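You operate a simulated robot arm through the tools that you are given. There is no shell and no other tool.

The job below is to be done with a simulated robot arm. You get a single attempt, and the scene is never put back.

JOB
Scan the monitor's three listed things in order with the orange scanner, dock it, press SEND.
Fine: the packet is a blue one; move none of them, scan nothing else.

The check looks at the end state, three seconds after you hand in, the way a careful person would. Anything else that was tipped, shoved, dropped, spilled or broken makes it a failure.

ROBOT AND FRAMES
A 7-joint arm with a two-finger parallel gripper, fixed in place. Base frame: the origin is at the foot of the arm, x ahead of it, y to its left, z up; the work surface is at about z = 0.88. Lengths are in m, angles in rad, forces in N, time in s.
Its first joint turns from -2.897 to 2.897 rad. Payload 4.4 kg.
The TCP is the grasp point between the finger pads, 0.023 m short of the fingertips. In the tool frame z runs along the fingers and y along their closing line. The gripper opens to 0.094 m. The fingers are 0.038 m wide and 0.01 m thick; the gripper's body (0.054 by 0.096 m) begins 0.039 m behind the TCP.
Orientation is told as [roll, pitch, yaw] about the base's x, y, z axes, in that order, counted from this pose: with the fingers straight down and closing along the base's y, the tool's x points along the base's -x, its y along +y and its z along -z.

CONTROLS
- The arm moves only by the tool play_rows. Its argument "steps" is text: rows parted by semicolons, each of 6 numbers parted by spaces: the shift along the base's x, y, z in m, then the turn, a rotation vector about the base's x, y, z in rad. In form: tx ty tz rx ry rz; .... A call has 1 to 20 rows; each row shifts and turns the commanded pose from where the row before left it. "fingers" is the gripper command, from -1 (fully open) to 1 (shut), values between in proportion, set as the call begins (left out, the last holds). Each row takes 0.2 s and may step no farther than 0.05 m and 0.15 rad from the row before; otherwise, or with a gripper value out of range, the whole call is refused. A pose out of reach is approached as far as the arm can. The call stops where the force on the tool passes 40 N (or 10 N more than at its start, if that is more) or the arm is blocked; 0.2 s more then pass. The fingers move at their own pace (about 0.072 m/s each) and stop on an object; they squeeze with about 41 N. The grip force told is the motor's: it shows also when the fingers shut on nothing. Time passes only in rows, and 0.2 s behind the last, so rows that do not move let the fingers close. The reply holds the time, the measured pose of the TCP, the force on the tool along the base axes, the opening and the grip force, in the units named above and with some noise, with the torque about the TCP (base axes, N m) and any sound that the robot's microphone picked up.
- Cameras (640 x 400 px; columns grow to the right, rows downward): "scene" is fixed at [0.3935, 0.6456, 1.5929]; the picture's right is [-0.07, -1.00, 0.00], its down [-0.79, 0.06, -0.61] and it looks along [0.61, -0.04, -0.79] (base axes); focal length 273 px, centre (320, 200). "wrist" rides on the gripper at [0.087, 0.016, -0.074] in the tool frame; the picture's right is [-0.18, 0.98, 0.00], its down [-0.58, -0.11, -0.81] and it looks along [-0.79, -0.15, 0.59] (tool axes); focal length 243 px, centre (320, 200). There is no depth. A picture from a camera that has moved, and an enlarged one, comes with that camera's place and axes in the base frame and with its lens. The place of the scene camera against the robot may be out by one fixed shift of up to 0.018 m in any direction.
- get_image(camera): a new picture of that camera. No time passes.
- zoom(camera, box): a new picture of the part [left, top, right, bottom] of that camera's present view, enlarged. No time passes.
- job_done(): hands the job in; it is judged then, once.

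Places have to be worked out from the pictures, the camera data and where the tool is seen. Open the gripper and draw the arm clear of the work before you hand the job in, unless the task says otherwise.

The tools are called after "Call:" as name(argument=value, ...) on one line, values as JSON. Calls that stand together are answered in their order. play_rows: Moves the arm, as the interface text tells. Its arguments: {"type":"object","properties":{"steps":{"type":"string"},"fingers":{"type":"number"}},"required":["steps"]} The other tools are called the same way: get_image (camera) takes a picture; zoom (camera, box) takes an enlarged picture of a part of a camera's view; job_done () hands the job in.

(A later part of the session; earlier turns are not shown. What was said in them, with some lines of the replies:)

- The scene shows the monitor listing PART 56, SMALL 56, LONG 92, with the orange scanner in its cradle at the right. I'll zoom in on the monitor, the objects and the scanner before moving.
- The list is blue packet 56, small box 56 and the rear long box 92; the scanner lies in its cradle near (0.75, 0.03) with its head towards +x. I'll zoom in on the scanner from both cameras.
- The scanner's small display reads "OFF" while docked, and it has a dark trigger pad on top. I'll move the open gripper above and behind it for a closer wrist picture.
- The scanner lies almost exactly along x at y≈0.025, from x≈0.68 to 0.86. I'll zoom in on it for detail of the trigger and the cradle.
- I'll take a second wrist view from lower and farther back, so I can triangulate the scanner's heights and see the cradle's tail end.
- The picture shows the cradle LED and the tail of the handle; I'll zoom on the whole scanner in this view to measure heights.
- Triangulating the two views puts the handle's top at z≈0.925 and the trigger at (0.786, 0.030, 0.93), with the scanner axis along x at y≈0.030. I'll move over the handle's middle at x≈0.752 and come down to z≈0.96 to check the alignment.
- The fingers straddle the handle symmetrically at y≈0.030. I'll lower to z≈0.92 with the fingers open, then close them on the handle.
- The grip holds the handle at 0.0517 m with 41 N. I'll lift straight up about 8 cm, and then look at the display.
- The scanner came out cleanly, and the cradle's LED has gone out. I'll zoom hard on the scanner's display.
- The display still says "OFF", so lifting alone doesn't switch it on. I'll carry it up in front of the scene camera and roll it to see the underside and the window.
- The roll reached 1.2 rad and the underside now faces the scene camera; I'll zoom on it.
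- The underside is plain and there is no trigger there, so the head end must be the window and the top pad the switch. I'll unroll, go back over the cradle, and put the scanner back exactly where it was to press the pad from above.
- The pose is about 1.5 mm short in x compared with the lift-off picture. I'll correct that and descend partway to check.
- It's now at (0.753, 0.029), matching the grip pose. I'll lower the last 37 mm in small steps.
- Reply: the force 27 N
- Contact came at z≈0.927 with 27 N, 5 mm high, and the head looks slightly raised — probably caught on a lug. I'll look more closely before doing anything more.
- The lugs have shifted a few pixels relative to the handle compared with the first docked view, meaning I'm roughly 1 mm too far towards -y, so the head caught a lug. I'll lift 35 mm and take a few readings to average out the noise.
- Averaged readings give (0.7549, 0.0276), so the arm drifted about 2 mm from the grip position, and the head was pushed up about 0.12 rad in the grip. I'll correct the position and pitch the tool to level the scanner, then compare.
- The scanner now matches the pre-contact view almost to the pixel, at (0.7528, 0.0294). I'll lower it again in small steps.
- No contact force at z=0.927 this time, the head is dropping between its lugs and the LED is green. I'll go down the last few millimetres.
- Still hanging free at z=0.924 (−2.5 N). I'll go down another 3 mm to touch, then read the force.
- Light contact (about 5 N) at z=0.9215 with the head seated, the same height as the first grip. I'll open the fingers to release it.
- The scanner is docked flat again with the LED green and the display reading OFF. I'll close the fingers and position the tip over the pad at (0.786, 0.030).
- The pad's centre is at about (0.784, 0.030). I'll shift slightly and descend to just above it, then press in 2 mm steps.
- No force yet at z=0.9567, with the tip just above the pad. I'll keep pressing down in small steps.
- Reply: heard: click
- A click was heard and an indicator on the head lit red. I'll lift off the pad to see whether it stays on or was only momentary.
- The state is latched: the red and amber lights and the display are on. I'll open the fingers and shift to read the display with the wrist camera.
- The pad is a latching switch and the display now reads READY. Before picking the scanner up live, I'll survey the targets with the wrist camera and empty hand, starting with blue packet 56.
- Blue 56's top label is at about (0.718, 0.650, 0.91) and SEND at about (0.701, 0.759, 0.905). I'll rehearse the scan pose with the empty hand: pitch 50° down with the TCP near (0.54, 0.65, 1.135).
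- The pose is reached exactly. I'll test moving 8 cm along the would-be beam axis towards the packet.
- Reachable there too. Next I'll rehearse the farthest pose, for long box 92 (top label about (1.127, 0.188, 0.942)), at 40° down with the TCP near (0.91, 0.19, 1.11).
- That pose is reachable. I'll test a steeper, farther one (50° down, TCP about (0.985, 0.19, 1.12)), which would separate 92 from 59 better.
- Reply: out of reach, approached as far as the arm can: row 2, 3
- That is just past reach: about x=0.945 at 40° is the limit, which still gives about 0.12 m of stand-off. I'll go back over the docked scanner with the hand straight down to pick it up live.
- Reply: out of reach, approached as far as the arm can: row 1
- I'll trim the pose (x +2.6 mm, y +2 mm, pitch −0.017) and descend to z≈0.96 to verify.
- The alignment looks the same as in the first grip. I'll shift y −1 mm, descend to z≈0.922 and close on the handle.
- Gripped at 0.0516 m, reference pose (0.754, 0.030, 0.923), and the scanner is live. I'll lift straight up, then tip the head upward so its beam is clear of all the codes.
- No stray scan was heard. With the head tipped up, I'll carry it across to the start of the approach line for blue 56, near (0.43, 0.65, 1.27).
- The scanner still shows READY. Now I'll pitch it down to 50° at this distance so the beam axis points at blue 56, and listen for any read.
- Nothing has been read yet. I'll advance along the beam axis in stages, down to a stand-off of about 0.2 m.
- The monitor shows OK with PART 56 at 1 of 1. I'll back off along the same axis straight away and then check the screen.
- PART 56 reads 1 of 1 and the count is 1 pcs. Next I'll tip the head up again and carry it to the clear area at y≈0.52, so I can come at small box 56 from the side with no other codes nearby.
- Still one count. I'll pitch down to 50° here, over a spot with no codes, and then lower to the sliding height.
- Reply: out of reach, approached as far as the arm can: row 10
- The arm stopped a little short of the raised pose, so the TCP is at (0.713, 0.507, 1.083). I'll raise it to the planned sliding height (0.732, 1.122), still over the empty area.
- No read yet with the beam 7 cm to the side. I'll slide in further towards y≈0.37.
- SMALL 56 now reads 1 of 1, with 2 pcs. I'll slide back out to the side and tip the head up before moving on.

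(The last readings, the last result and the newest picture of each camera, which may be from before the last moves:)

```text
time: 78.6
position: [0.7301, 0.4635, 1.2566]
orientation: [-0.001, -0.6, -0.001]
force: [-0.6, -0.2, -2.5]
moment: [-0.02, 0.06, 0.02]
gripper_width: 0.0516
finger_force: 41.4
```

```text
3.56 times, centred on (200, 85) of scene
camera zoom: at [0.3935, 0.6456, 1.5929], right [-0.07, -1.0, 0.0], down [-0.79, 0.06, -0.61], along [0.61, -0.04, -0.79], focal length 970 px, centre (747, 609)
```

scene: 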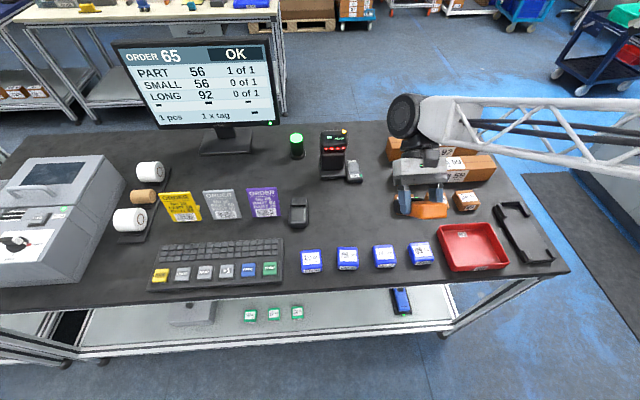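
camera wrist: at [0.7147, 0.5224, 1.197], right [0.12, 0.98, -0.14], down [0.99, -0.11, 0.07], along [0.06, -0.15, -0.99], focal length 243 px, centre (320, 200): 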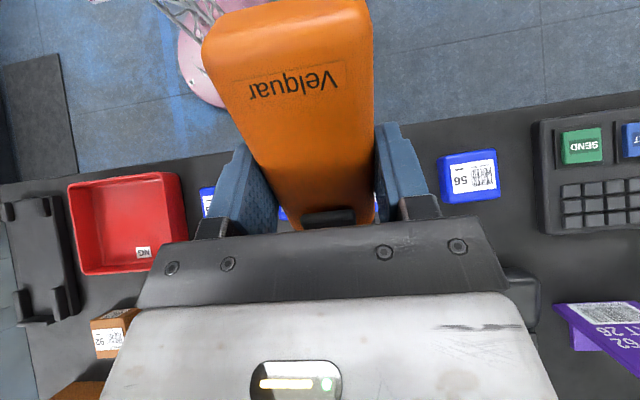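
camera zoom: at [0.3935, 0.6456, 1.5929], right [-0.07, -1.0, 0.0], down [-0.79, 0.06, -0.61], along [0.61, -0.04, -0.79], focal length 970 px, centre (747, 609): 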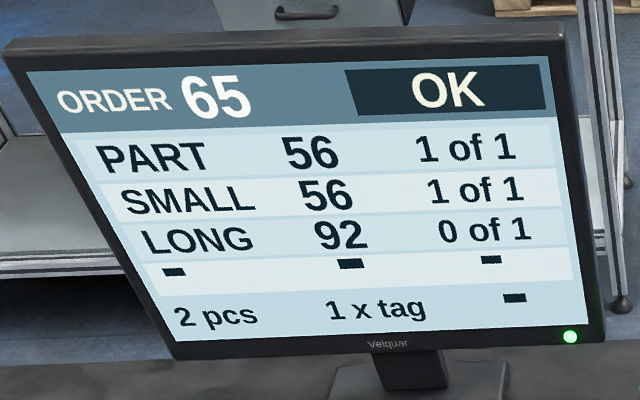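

Still 2 pcs. With the head up, I'll carry the scanner across to the right of the long boxes (y≈−0.08), where the beam can come down onto nothing.

Call:
play_rows(steps="0.0015 -0.0453 0 0 0 0; 0.0015 -0.0453 0 0 0 0; 0.0015 -0.0453 0 0 0 0; 0.0015 -0.0453 0 0 0 0; 0.0015 -0.0453 0 0 0 0; 0.0015 -0.0453 0 0 0 0; 0.0015 -0.0453 0 0 0 0; 0.0015 -0.0453 0 0 0 0; 0.0015 -0.0453 0 0 0 0; 0.0015 -0.0453 0 0 0 0; 0.0015 -0.0453 0 0 0 0; 0.0015 -0.0453 0 0 0 0; 0 0 0 0 0 0")

Call:
play_rows(steps="0.006 0 -0.012 0 0.1442 0; 0.006 0 -0.012 0 0.1442 0; 0.006 0 -0.012 0 0.1442 0; 0.006 0 -0.012 0 0.1442 0; 0.006 0 -0.012 0 0.1442 0; 0.006 0 -0.012 0 0.1442 0; 0.006 0 -0.012 0 0.1442 0; 0.006 0 -0.012 0 0.1442 0; 0.006 0 -0.012 0 0.1442 0; 0 0 0 0 0 0; 0 0 0 0 0 0")

Call:
get_image(camera="scene")

Call:
get_image(camera="wrist")

```text
time: 81.4
position: [0.7513, -0.0822, 1.2547]
orientation: [0.0, -0.602, 0.001]
force: [-0.7, -0.6, -3.0]
moment: [-0.01, 0.07, 0.0]
gripper_width: 0.0517
finger_force: 41.3
```

```text
time: 83.8
position: [0.8038, -0.081, 1.1495]
orientation: [0.001, 0.698, 0.0]
force: [0.3, -0.2, -3.0]
moment: [-0.02, 0.04, 0.0]
gripper_width: 0.0515
finger_force: 41.7
```

```text
taken
```

scene: 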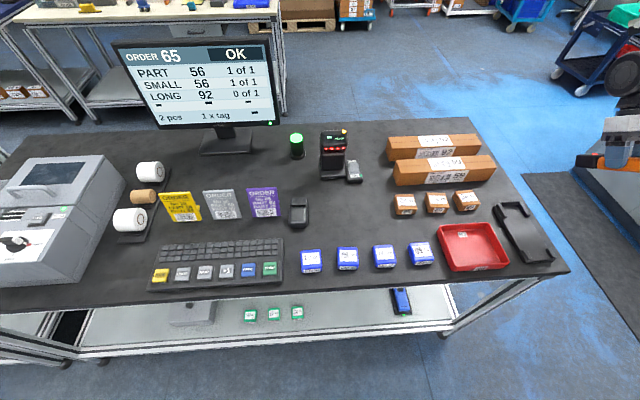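

```text
taken
camera wrist: at [0.786, -0.0645, 1.2616], right [0.14, 0.98, -0.12], down [0.96, -0.11, 0.24], along [0.23, -0.15, -0.96], focal length 243 px, centre (320, 200)
```

wrist: 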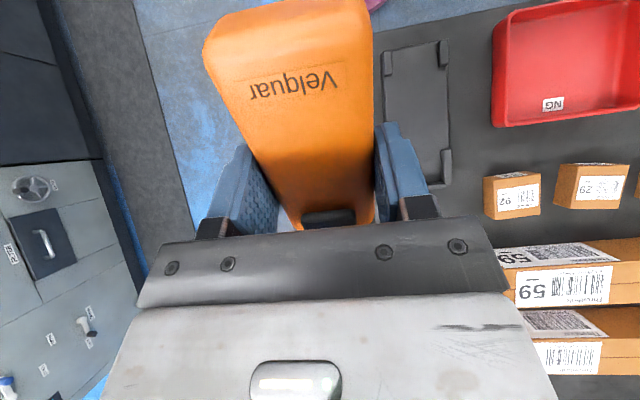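

The view confirms 92's top label near (1.128, 0.20) with 59's in front at x≈1.016. I'll move to the sliding line (x≈0.922, z≈1.111), still right of the boxes, and then slide towards them.

Call:
play_rows(steps="0.0393 0.0103 -0.0128 0 0 0; 0.0393 0.0103 -0.0128 0 0 0; 0.0393 0.0103 -0.0128 0 0 0; 0 0 0 0 0 0")

Call:
play_rows(steps="0 0.04 0 0 0 0; 0 0.04 0 0 0 0; 0 0.04 0 0 0 0; 0 0.04 0 0 0 0; 0 0 0 0 0 0")

Call:
get_image(camera="scene")

```text
time: 84.8
position: [0.9217, -0.0502, 1.1106]
orientation: [-0.001, 0.698, -0.001]
force: [0.1, 0.1, -2.8]
moment: [0.0, 0.02, -0.01]
gripper_width: 0.0518
finger_force: 40.6
```

```text
time: 86.0
position: [0.9217, 0.1093, 1.1098]
orientation: [-0.001, 0.697, -0.001]
force: [0.8, -0.2, -2.1]
moment: [0.02, 0.03, -0.02]
gripper_width: 0.0519
finger_force: 40.5
```

```text
taken
```

scene: 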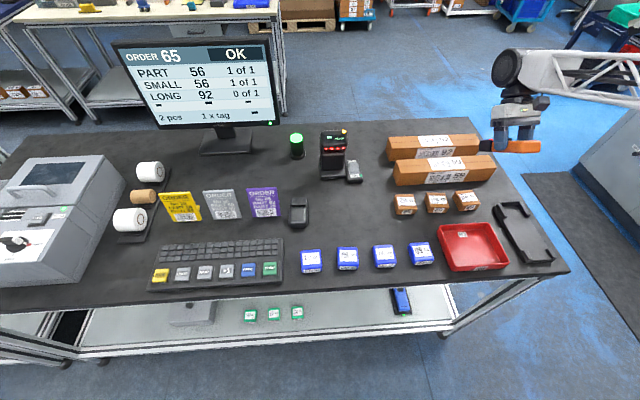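

Nothing read yet at y=0.11. I'll slide on in 3 cm steps and watch the monitor.

Call:
play_rows(steps="0 0.03 0 0 0 0; 0 0 0 0 0 0")

Call:
zoom(camera="scene", box=[110, 35, 290, 135])

Call:
zoom(camera="scene", box=[380, 60, 580, 200])

```text
time: 86.6
position: [0.9207, 0.1392, 1.1075]
orientation: [-0.002, 0.698, 0.0]
force: [0.4, -0.1, -2.4]
moment: [0.0, 0.03, 0.0]
gripper_width: 0.0518
finger_force: 41.2
```

```text
3.56 times, centred on (200, 85) of scene
camera zoom: at [0.3935, 0.6456, 1.5929], right [-0.07, -1.0, 0.0], down [-0.79, 0.06, -0.61], along [0.61, -0.04, -0.79], focal length 970 px, centre (747, 609)
```

zoom: 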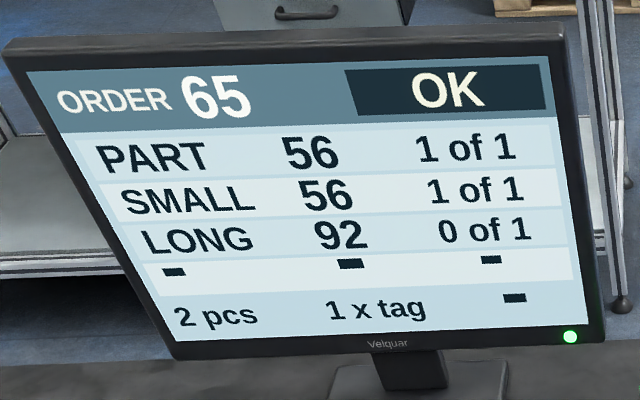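

```text
2.86 times, centred on (480, 130) of scene
camera zoom: at [0.3935, 0.6456, 1.5929], right [-0.07, -1.0, 0.0], down [-0.79, 0.06, -0.61], along [0.61, -0.04, -0.79], focal length 779 px, centre (-137, 400)
```

zoom: 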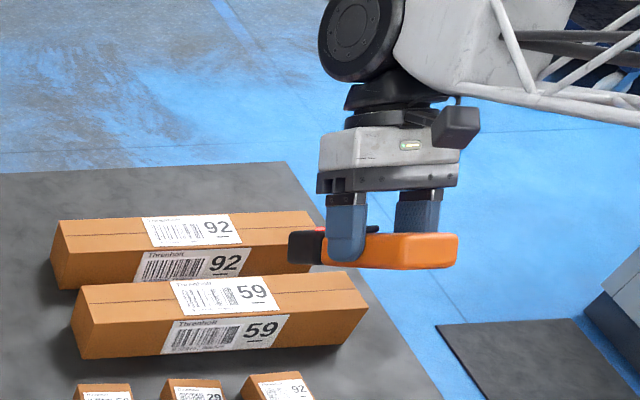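

Not yet read, still 2 pcs. I'll continue another 3 cm.

Call:
play_rows(steps="0 0.03 0 0 0 0; 0 0 0 0 0 0")

Call:
zoom(camera="scene", box=[110, 35, 290, 135])

```text
time: 87.2
position: [0.9211, 0.1709, 1.1093]
orientation: [-0.002, 0.697, 0.0]
force: [-0.3, -0.2, -2.4]
moment: [0.0, 0.04, 0.03]
gripper_width: 0.0516
finger_force: 41.0
```

```text
3.56 times, centred on (200, 85) of scene
camera zoom: at [0.3935, 0.6456, 1.5929], right [-0.07, -1.0, 0.0], down [-0.79, 0.06, -0.61], along [0.61, -0.04, -0.79], focal length 970 px, centre (747, 609)
```

zoom: 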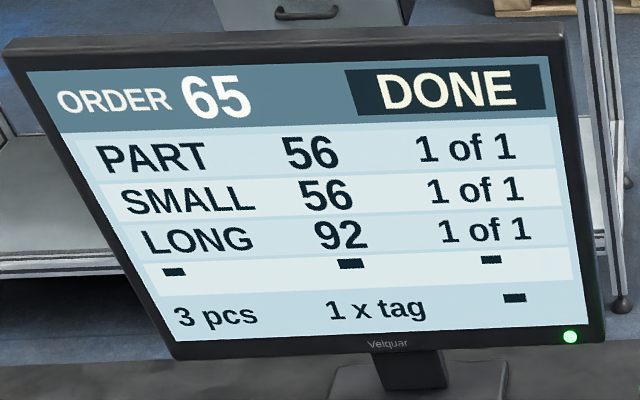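

The monitor says DONE with 3 pcs. I'll slide back out to the right along the same line, level the scanner away from the codes and return above the cradle.

Call:
play_rows(steps="0 -0.038 0 0 0 0; 0 -0.038 0 0 0 0; 0 -0.038 0 0 0 0; 0 -0.038 0 0 0 0; 0 -0.038 0 0 0 0; 0 -0.038 0 0 0 0; -0.0185 0 0 0 -0.0775 0; -0.0185 0 0 0 -0.0775 0; -0.0185 0 0 0 -0.0775 0; -0.0185 0 0 0 -0.0775 0; -0.0185 0 0 0 -0.0775 0; -0.0185 0 0 0 -0.0775 0; -0.0185 0 0 0 -0.0775 0; -0.0185 0 0 0 -0.0775 0; -0.0185 0 0 0 -0.0775 0; 0 0.03 -0.02 0 0 0; 0 0.03 -0.02 0 0 0; 0 0.027 -0.02 0 0 0; 0 0 -0.03 0 0 0; 0 0 0 0 0 0")

Call:
play_rows(steps="0 0 0 0 0 0")

Call:
zoom(camera="scene", box=[110, 35, 290, 135])

Call:
get_image(camera="wrist")

Call:
zoom(camera="scene", box=[490, 160, 610, 270])

```text
time: 91.4
position: [0.7547, 0.031, 1.0199]
orientation: [-0.001, 0.001, -0.001]
force: [-0.9, -0.7, -2.6]
moment: [-0.01, 0.05, -0.01]
gripper_width: 0.0519
finger_force: 40.4
```

```text
time: 91.8
position: [0.7549, 0.0306, 1.02]
orientation: [0.0, -0.001, 0.001]
force: [0.4, 0.4, -2.7]
moment: [0.05, 0.07, -0.04]
gripper_width: 0.0514
finger_force: 40.9
```

```text
3.56 times, centred on (200, 85) of scene
camera zoom: at [0.3935, 0.6456, 1.5929], right [-0.07, -1.0, 0.0], down [-0.79, 0.06, -0.61], along [0.61, -0.04, -0.79], focal length 970 px, centre (747, 609)
```

zoom: 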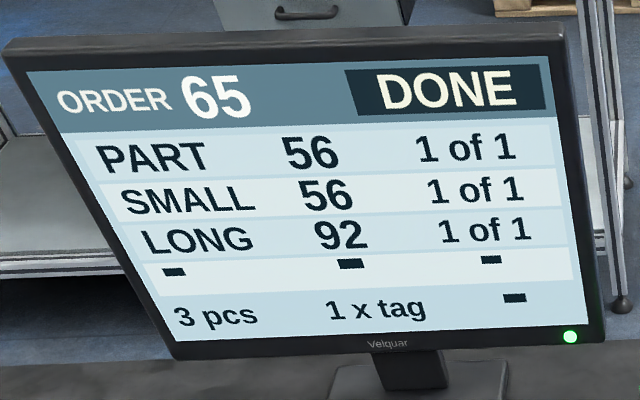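

```text
taken
camera wrist: at [0.6685, 0.0467, 1.0947], right [0.18, 0.98, 0.0], down [0.58, -0.11, 0.81], along [0.79, -0.15, -0.59], focal length 243 px, centre (320, 200)
```

wrist: 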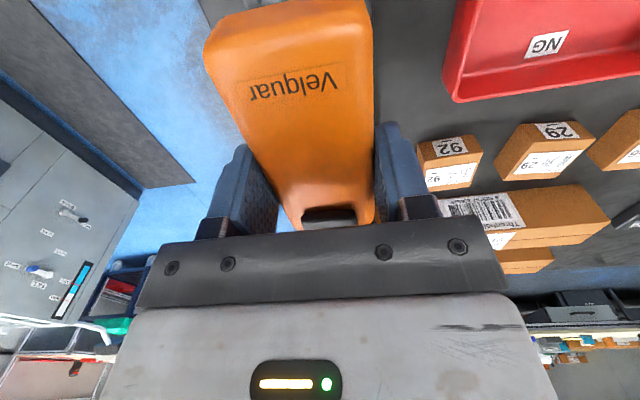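

```text
3.64 times, centred on (550, 215) of scene
camera zoom: at [0.3935, 0.6456, 1.5929], right [-0.07, -1.0, 0.0], down [-0.79, 0.06, -0.61], along [0.61, -0.04, -0.79], focal length 992 px, centre (-516, 146)
```

zoom: 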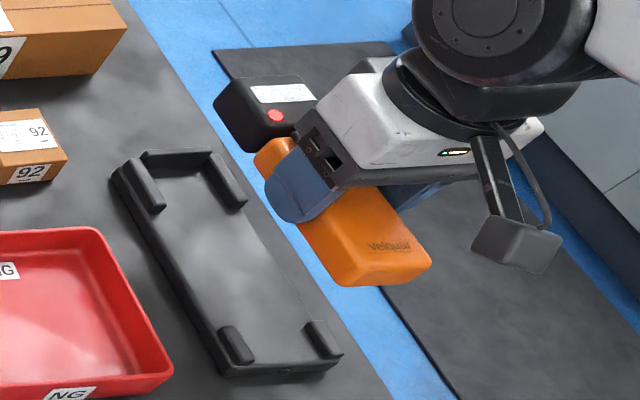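

The scanner is level above the cradle at (0.7548, 0.0308), and the picture suggests it crept about 2 mm forward in the grip. I'll trim x by −2.8 mm and y by −0.8 mm, descend to z≈0.945, and compare with the docked reference.

Call:
play_rows(steps="-0.0028 -0.0008 -0.02 0 0 0; 0 0 -0.03 0 0 0; 0 0 -0.025 0 0 0; 0 0 0 0 0 0; 0 0 0 0 0 0")

Call:
play_rows(steps="0 0 0 0 0 0")

Call:
zoom(camera="scene", box=[490, 180, 590, 270])

Call:
get_image(camera="wrist")

Call:
zoom(camera="scene", box=[505, 190, 565, 230])

```text
time: 93.0
position: [0.7515, 0.0285, 0.9453]
orientation: [0.0, -0.001, 0.0]
force: [-0.2, -0.1, -2.6]
moment: [0.02, 0.03, -0.02]
gripper_width: 0.0516
finger_force: 41.3
```

```text
time: 93.4
position: [0.7515, 0.0286, 0.9448]
orientation: [-0.001, 0.001, 0.001]
force: [0.7, 0.6, -2.6]
moment: [0.0, 0.08, 0.01]
gripper_width: 0.0517
finger_force: 40.6
```

```text
4.44 times, centred on (540, 225) of scene
camera zoom: at [0.3935, 0.6456, 1.5929], right [-0.07, -1.0, 0.0], down [-0.79, 0.06, -0.61], along [0.61, -0.04, -0.79], focal length 1212 px, centre (-658, 89)
```

zoom: 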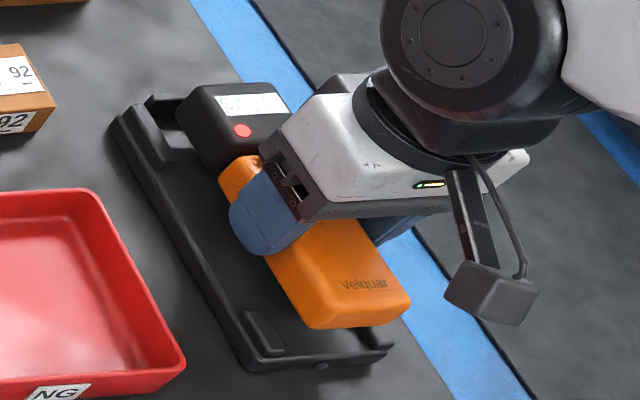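

```text
taken
camera wrist: at [0.6653, 0.0443, 1.0197], right [0.18, 0.98, 0.0], down [0.58, -0.11, 0.81], along [0.79, -0.15, -0.59], focal length 243 px, centre (320, 200)
```

wrist: 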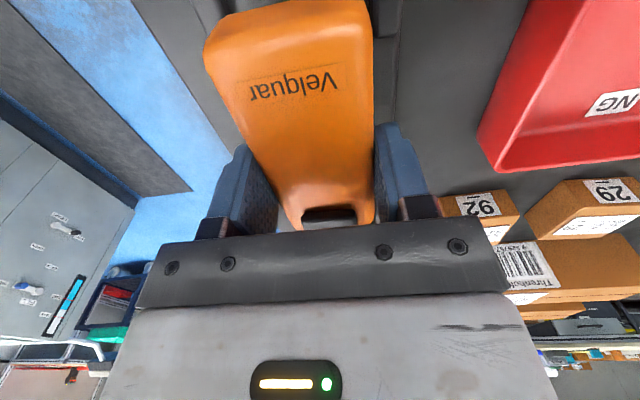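

```text
10.00 times, centred on (535, 210) of scene
camera zoom: at [0.3935, 0.6456, 1.5929], right [-0.07, -1.0, 0.0], down [-0.79, 0.06, -0.61], along [0.61, -0.04, -0.79], focal length 2727 px, centre (-1830, 100)
```

zoom: 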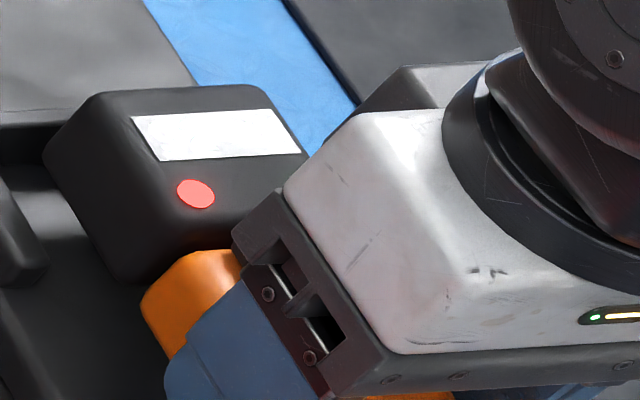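

The indicator and text positions show the scanner about 1.5 mm too far to −y, with x essentially right. I'll correct y by +1.5 mm and re-check before going lower.

Call:
play_rows(steps="0.0003 0.0015 0 0 0 0; 0 0 0 0 0 0")

Call:
play_rows(steps="0 0 0 0 0 0")

Call:
zoom(camera="scene", box=[490, 180, 590, 270])

```text
time: 94.0
position: [0.7519, 0.0306, 0.9451]
orientation: [0.0, -0.001, -0.001]
force: [1.0, -0.6, -2.2]
moment: [0.01, 0.09, -0.01]
gripper_width: 0.0516
finger_force: 40.8
```

```text
time: 94.4
position: [0.753, 0.0294, 0.9454]
orientation: [-0.001, 0.0, 0.0]
force: [-0.4, 0.0, -1.5]
moment: [0.0, 0.05, -0.02]
gripper_width: 0.0517
finger_force: 41.0
```

```text
4.44 times, centred on (540, 225) of scene
camera zoom: at [0.3935, 0.6456, 1.5929], right [-0.07, -1.0, 0.0], down [-0.79, 0.06, -0.61], along [0.61, -0.04, -0.79], focal length 1212 px, centre (-658, 89)
```

zoom: 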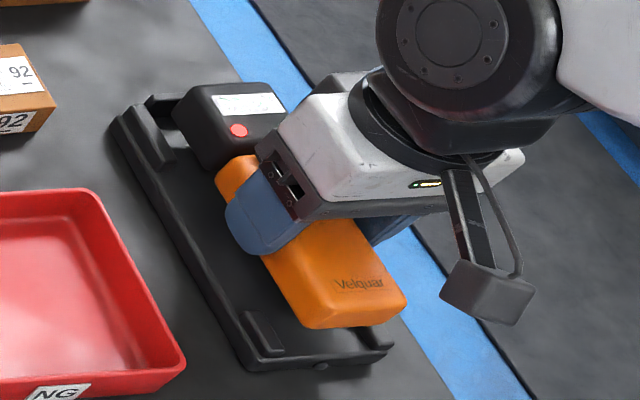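

The indicator is now within about 1 px of the predicted spot. I'll nudge y by −0.5 mm and lower to z≈0.931, checking the force.

Call:
play_rows(steps="0 -0.0005 -0.006 0 0 0; 0 0 -0.005 0 0 0; 0 0 -0.003 0 0 0; 0 0 0 0 0 0")

Call:
zoom(camera="scene", box=[490, 180, 590, 270])

Call:
zoom(camera="scene", box=[505, 190, 565, 230])

```text
time: 95.4
position: [0.7544, 0.0294, 0.9309]
orientation: [0.0, -0.002, 0.001]
force: [-0.3, 0.2, -2.2]
moment: [-0.02, 0.1, -0.01]
gripper_width: 0.0516
finger_force: 41.0
```

```text
4.44 times, centred on (540, 225) of scene
camera zoom: at [0.3935, 0.6456, 1.5929], right [-0.07, -1.0, 0.0], down [-0.79, 0.06, -0.61], along [0.61, -0.04, -0.79], focal length 1212 px, centre (-658, 89)
```

zoom: 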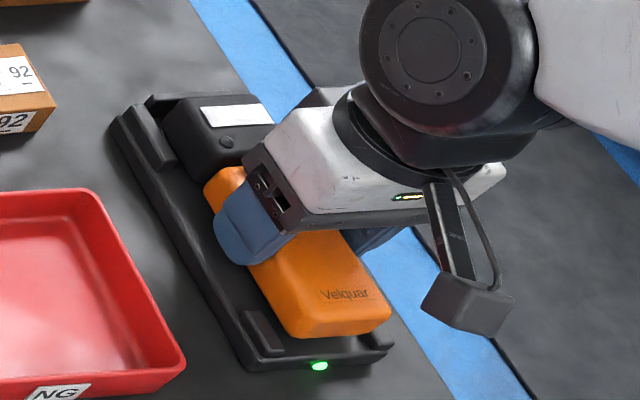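

```text
10.00 times, centred on (535, 210) of scene
camera zoom: at [0.3935, 0.6456, 1.5929], right [-0.07, -1.0, 0.0], down [-0.79, 0.06, -0.61], along [0.61, -0.04, -0.79], focal length 2727 px, centre (-1830, 100)
```

zoom: 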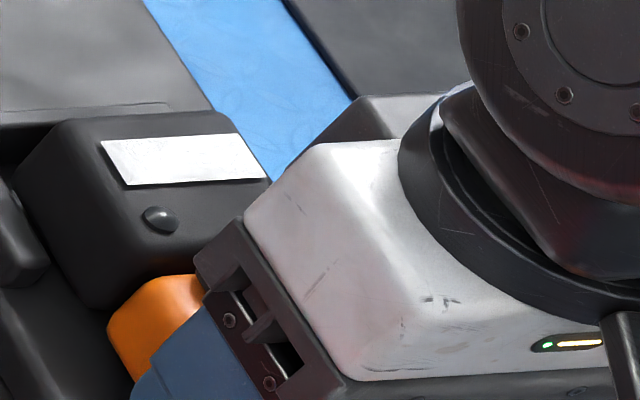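

The LED is green, the scanner has switched itself off in the cradle, and there's no contact force yet. I'll keep lowering in small steps.

Call:
play_rows(steps="0 0 -0.002 0 0 0; 0 0 -0.002 0 0 0; 0 0 0 0 0 0")

Call:
zoom(camera="scene", box=[505, 190, 565, 230])

```text
time: 96.2
position: [0.7529, 0.0295, 0.9275]
orientation: [0.0, 0.003, 0.001]
force: [-0.1, 0.2, -2.1]
moment: [-0.04, 0.05, 0.05]
gripper_width: 0.0517
finger_force: 41.1
```

```text
10.00 times, centred on (535, 210) of scene
camera zoom: at [0.3935, 0.6456, 1.5929], right [-0.07, -1.0, 0.0], down [-0.79, 0.06, -0.61], along [0.61, -0.04, -0.79], focal length 2727 px, centre (-1830, 100)
```

zoom: 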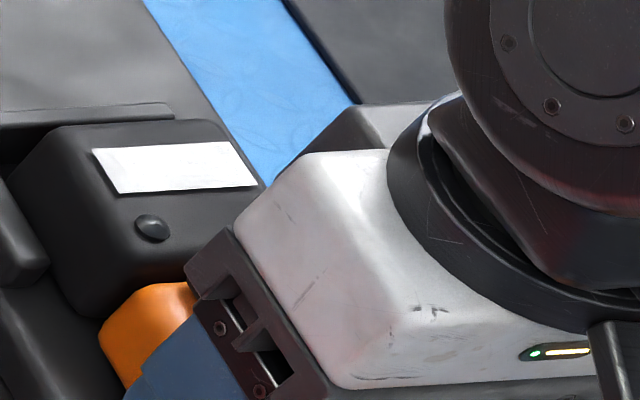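

Still free at z=0.9275, so the head is passing between the lugs this time. Another 3 mm.

Call:
play_rows(steps="0 0 -0.0015 0 0 0; 0 0 -0.0015 0 0 0; 0 0 0 0 0 0")

Call:
zoom(camera="scene", box=[490, 180, 590, 270])

```text
time: 97.0
position: [0.752, 0.0297, 0.9234]
orientation: [0.0, 0.001, 0.001]
force: [-2.1, -0.9, 9.9]
moment: [0.01, -1.1, -0.09]
gripper_width: 0.0518
finger_force: 40.8
```

```text
4.44 times, centred on (540, 225) of scene
camera zoom: at [0.3935, 0.6456, 1.5929], right [-0.07, -1.0, 0.0], down [-0.79, 0.06, -0.61], along [0.61, -0.04, -0.79], focal length 1212 px, centre (-658, 89)
```

zoom: 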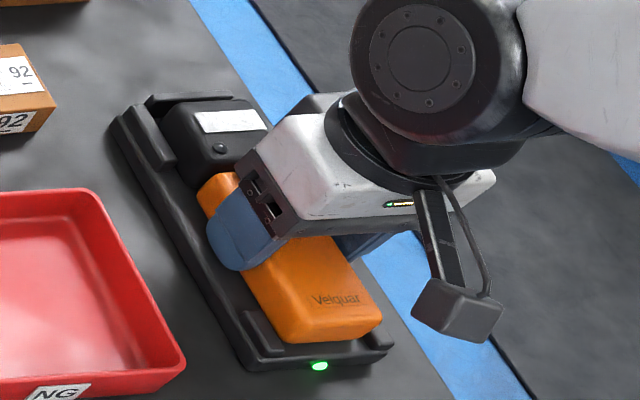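

It's seated: z=0.9234 and the picture matches the docked reference. I'll open the fingers to release it.

Call:
play_rows(steps="0 0 0 0 0 0; 0 0 0 0 0 0; 0 0 0 0 0 0; 0 0 0 0 0 0; 0 0 0 0 0 0", fingers=-1)

Call:
play_rows(steps="0 0 0.02 0 0 0; 0 0 0.03 0 0 0; 0 0 0.04 0 0 0; -0.03 0 0.03 0 0 0; 0 0 0 0 0 0")

Call:
zoom(camera="scene", box=[490, 180, 590, 270])

Call:
get_image(camera="wrist")

Call:
zoom(camera="scene", box=[110, 35, 290, 135])

```text
time: 98.2
position: [0.7516, 0.0304, 0.9244]
orientation: [0.0, -0.001, 0.0]
force: [-0.9, 0.8, 0.3]
moment: [0.02, -0.03, 0.01]
gripper_width: 0.094
finger_force: 0.0
```

```text
time: 99.4
position: [0.721, 0.0304, 1.0465]
orientation: [0.0, 0.001, 0.001]
force: [1.2, -0.1, 0.4]
moment: [0.03, 0.03, -0.03]
gripper_width: 0.094
finger_force: 0.1
```

```text
4.44 times, centred on (540, 225) of scene
camera zoom: at [0.3935, 0.6456, 1.5929], right [-0.07, -1.0, 0.0], down [-0.79, 0.06, -0.61], along [0.61, -0.04, -0.79], focal length 1212 px, centre (-658, 89)
```

zoom: 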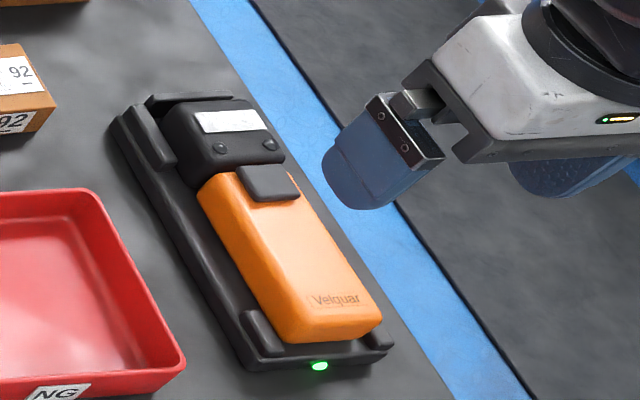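

```text
taken
camera wrist: at [0.6362, 0.046, 1.1201], right [0.18, 0.98, 0.0], down [0.58, -0.11, 0.81], along [0.79, -0.15, -0.59], focal length 243 px, centre (320, 200)
```

wrist: 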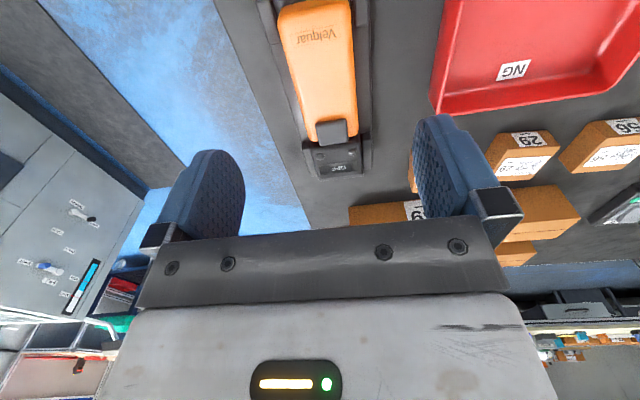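

```text
3.56 times, centred on (200, 85) of scene
camera zoom: at [0.3935, 0.6456, 1.5929], right [-0.07, -1.0, 0.0], down [-0.79, 0.06, -0.61], along [0.61, -0.04, -0.79], focal length 970 px, centre (747, 609)
```

zoom: 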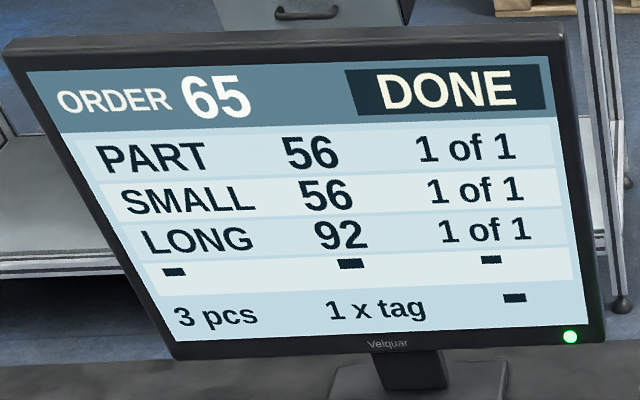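

The scanner is docked flat, shows OFF, and the LED is green; the order still shows DONE with 3 pcs. Next I'll close the fingers and carry the hand to look at the SEND key up close.

Call:
play_rows(steps="0 0 0.045 0 0 0; 0 0 0.045 0 0 0; -0.0081 0.046 0 0 0 0; -0.0081 0.046 0 0 0 0; -0.0081 0.046 0 0 0 0; -0.0081 0.046 0 0 0 0; -0.0081 0.046 0 0 0 0; -0.0081 0.046 0 0 0 0; -0.0081 0.046 0 0 0 0; -0.0081 0.046 0 0 0 0; -0.0081 0.046 0 0 0 0; -0.0081 0.046 0 0 0 0; -0.0081 0.046 0 0 0 0; -0.0081 0.046 0 0 0 0; -0.0081 0.046 0 0 0 0; -0.0081 0.046 0 0 0 0; -0.0081 0.046 0 0 0 0; 0 0 -0.03 0 0 0; 0 0 0 0 0 0", fingers=1)

Call:
get_image(camera="wrist")

Call:
zoom(camera="wrist", box=[220, 40, 480, 200])

```text
time: 103.4
position: [0.6004, 0.7186, 1.1071]
orientation: [0.0, 0.0, -0.002]
force: [-0.2, 0.0, 0.3]
moment: [-0.02, 0.01, 0.01]
gripper_width: 0.0
finger_force: 40.6
```

```text
taken
camera wrist: at [0.5145, 0.7344, 1.181], right [0.18, 0.98, 0.0], down [0.58, -0.11, 0.81], along [0.79, -0.15, -0.59], focal length 243 px, centre (320, 200)
```

wrist: 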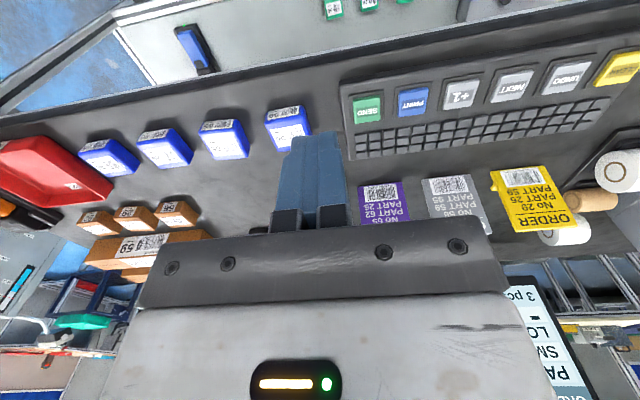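

```text
2.46 times, centred on (350, 120) of wrist
camera zoom: at [0.5145, 0.7344, 1.181], right [0.18, 0.98, 0.0], down [0.58, -0.11, 0.81], along [0.79, -0.15, -0.59], focal length 597 px, centre (246, 397)
```

zoom: 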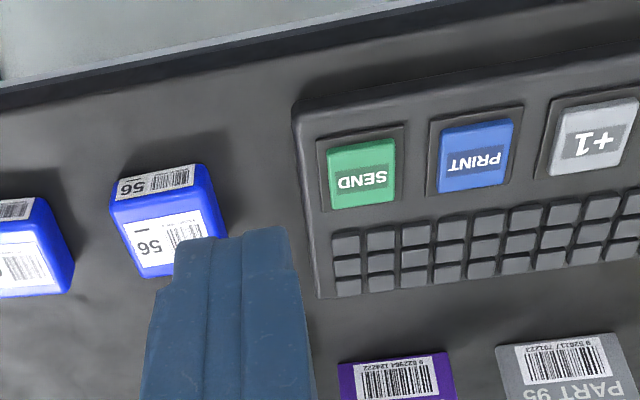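

SEND's centre works out at (0.706, 0.760, 0.90), the key spanning y 0.742–0.778. I'll tilt the fingers outward 0.6 rad and bring the closed tips to hover above it.

Call:
play_rows(steps="0.0249 0.0104 -0.029 0 -0.15 0; 0.0249 0.0104 -0.029 0 -0.15 0; 0.0249 0.0104 -0.029 0 -0.15 0; 0.0249 0.0104 -0.029 0 -0.15 0; 0 0 0 0 0 0; 0 0 0 0 0 0")

Call:
get_image(camera="wrist")

Call:
zoom(camera="scene", box=[200, 200, 340, 300])

```text
time: 104.8
position: [0.6998, 0.7602, 0.9888]
orientation: [0.0, -0.599, 0.0]
force: [0.2, -0.3, 0.4]
moment: [0.0, -0.01, 0.0]
gripper_width: 0.0002
finger_force: 40.9
```

```text
taken
camera wrist: at [0.5868, 0.7773, 1.0002], right [0.15, 0.98, 0.1], down [0.03, -0.11, 0.99], along [0.99, -0.15, -0.04], focal length 243 px, centre (320, 200)
```

wrist: 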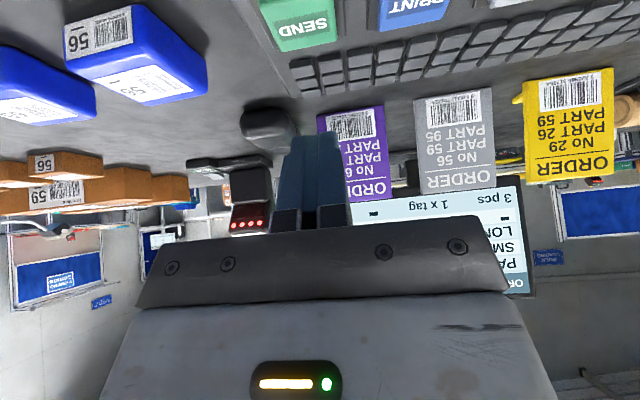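

```text
4.00 times, centred on (270, 250) of scene
camera zoom: at [0.3935, 0.6456, 1.5929], right [-0.07, -1.0, 0.0], down [-0.79, 0.06, -0.61], along [0.61, -0.04, -0.79], focal length 1091 px, centre (520, 0)
```

zoom: 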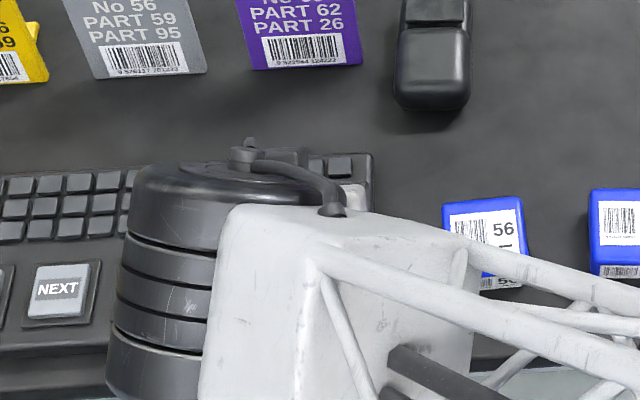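

The wrist view again puts SEND at (0.709, 0.758), right below the tips. I'll descend to just above the key and then press in small steps.

Call:
play_rows(steps="0.004 0 -0.02 0 0 0; 0 0 -0.02 0 0 0; 0 0 -0.008 0 0 0; 0 0 0 0 0 0")

Call:
play_rows(steps="0 0 -0.003 0 0 0; 0 0 -0.003 0 0 0; 0 0 0 0 0 0")

Call:
get_image(camera="wrist")

```text
time: 105.8
position: [0.7049, 0.7621, 0.9401]
orientation: [0.0, -0.6, -0.001]
force: [0.8, -0.3, -0.3]
moment: [-0.02, -0.04, -0.03]
gripper_width: 0.0002
finger_force: 41.2
```

```text
time: 106.6
position: [0.7052, 0.7622, 0.9353]
orientation: [0.0, -0.598, -0.001]
force: [0.1, 0.5, 0.0]
moment: [0.0, -0.01, 0.04]
gripper_width: 0.0
finger_force: 41.6
```

```text
taken
camera wrist: at [0.5909, 0.7775, 0.9474], right [0.15, 0.98, 0.1], down [0.03, -0.11, 0.99], along [0.99, -0.15, -0.04], focal length 243 px, centre (320, 200)
```

wrist: 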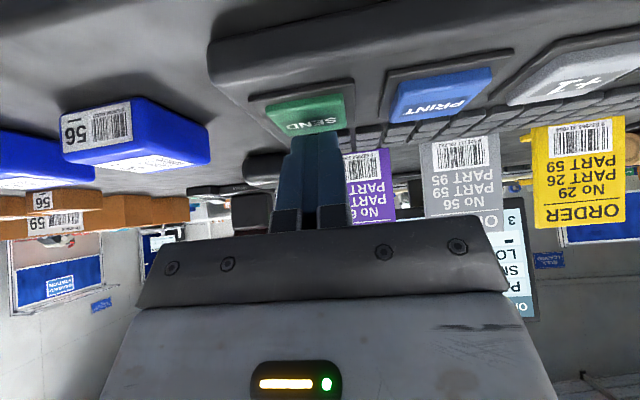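

The tips are centred right over SEND, with no contact yet. I'll continue down in small steps.

Call:
play_rows(steps="0 0 -0.003 0 0 0; 0 0 -0.003 0 0 0; 0 0 0 0 0 0")

Call:
get_image(camera="scene")

```text
time: 107.4
position: [0.7041, 0.7618, 0.9285]
orientation: [0.002, -0.599, -0.003]
force: [2.5, 1.5, 14.1]
moment: [0.05, -0.05, 0.01]
gripper_width: 0.0
finger_force: 41.0
heard: click
```

```text
taken
```

scene: 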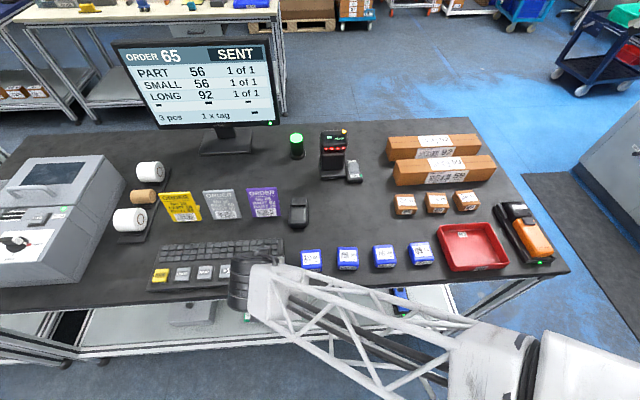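

A click, and the monitor now reads SENT. I'll lift straight off the key, level the hand and draw the arm back clear of the bench with the gripper open.

Call:
play_rows(steps="0 0 0.015 0 0 0; 0 0 0.03 0 0 0; 0 0 0.04 0 0 0; -0.02 -0.01 0.035 0 0.15 0; -0.02 -0.01 0.035 0 0.15 0; -0.03 -0.01 0.03 0 0.15 0; -0.03 -0.01 0.03 0 0.15 0; -0.03 -0.03 0.01 0 0 0; -0.03 -0.035 0.01 0 0 0; -0.03 -0.035 0 0 0 0; -0.02 -0.04 0 0 0 0; -0.02 -0.04 0 0 0 0; -0.02 -0.04 0 0 0 0; 0 0 0 0 0 0")

Call:
play_rows(steps="0 -0.04 0 0 0 0; 0 -0.04 0 0 0 0; 0 -0.04 0 0 0 0; 0 0 0 0 0 0; 0 0 0 0 0 0", fingers=-1)

Call:
get_image(camera="scene")

Call:
zoom(camera="scene", box=[110, 35, 290, 135])

Call:
zoom(camera="scene", box=[380, 120, 580, 280])

Call:
zoom(camera="scene", box=[140, 180, 460, 300])

```text
time: 110.4
position: [0.4555, 0.5012, 1.1641]
orientation: [-0.001, 0.001, 0.001]
force: [0.4, 0.1, -0.6]
moment: [0.0, 0.0, 0.03]
gripper_width: 0.0
finger_force: 41.1
```

```text
time: 111.6
position: [0.4538, 0.3811, 1.1642]
orientation: [0.0, 0.0, -0.001]
force: [0.9, 0.4, -0.2]
moment: [0.02, 0.02, -0.03]
gripper_width: 0.094
finger_force: 0.1
```

```text
taken
```

scene: 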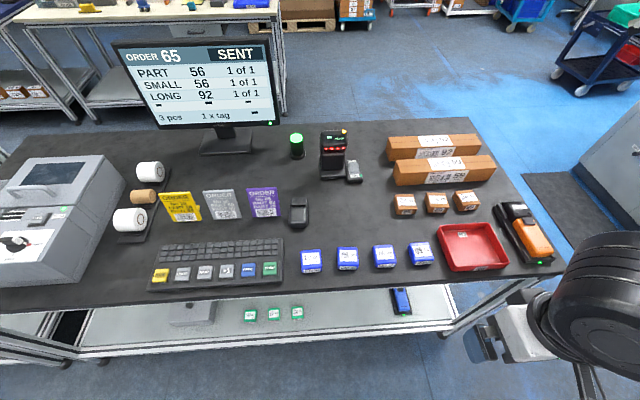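

```text
3.56 times, centred on (200, 85) of scene
camera zoom: at [0.3935, 0.6456, 1.5929], right [-0.07, -1.0, 0.0], down [-0.79, 0.06, -0.61], along [0.61, -0.04, -0.79], focal length 970 px, centre (747, 609)
```

zoom: 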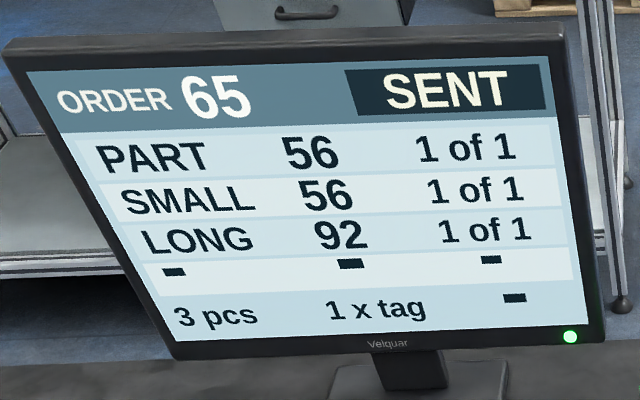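

```text
2.50 times, centred on (480, 200) of scene
camera zoom: at [0.3935, 0.6456, 1.5929], right [-0.07, -1.0, 0.0], down [-0.79, 0.06, -0.61], along [0.61, -0.04, -0.79], focal length 682 px, centre (-80, 200)
```

zoom: 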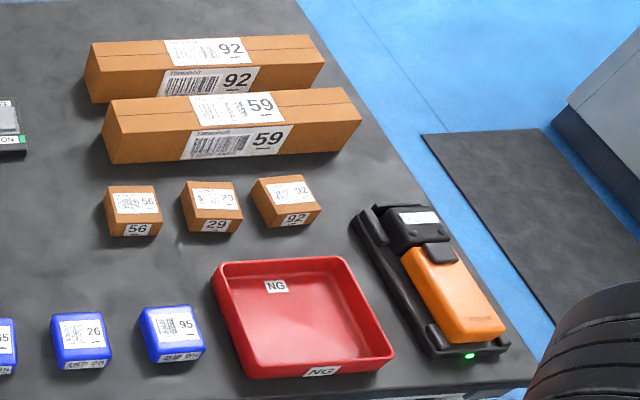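

```text
2.00 times, centred on (300, 240) of scene
camera zoom: at [0.3935, 0.6456, 1.5929], right [-0.07, -1.0, 0.0], down [-0.79, 0.06, -0.61], along [0.61, -0.04, -0.79], focal length 545 px, centre (360, 120)
```

zoom: 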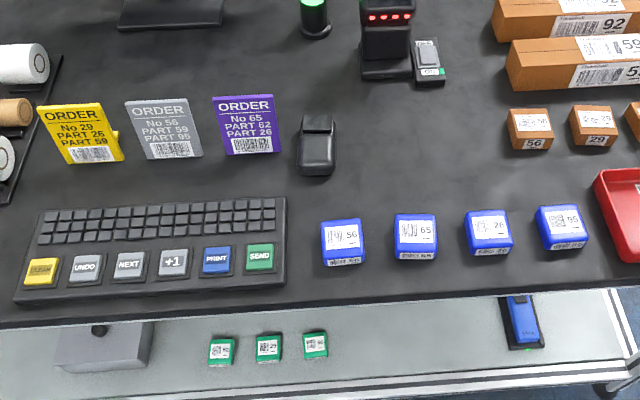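

The monitor shows SENT with all three items at 1 of 1. The scanner sits in its cradle with the green light on, nothing else has moved, and the open gripper is clear of the bench, so I'm handing the job in.

Call:
job_done()

```text
The job is handed in.
```

The job is done and handed in. The monitor reads SENT for order 65, and the pieces count is 3.

- **Scans:** blue packet 56, small box 56 and long box 92 were scanned in that order, each showing 1 of 1. Nothing else was scanned.
- **Scanner:** it is back in its cradle, switched off, with the cradle light green.
- **Bench:** the last pictures show everything else where it started. The gripper is open and the arm is clear of the bench.

I picked the scanner up and put it back once before scanning, to find its power switch. On that return the head caught on a cradle lug at up to about 30 N. I lifted it, realigned it and seated it properly. I saw no damage.

The monitor also shows "1 x tag". I didn't print anything, since the job didn't ask for it.
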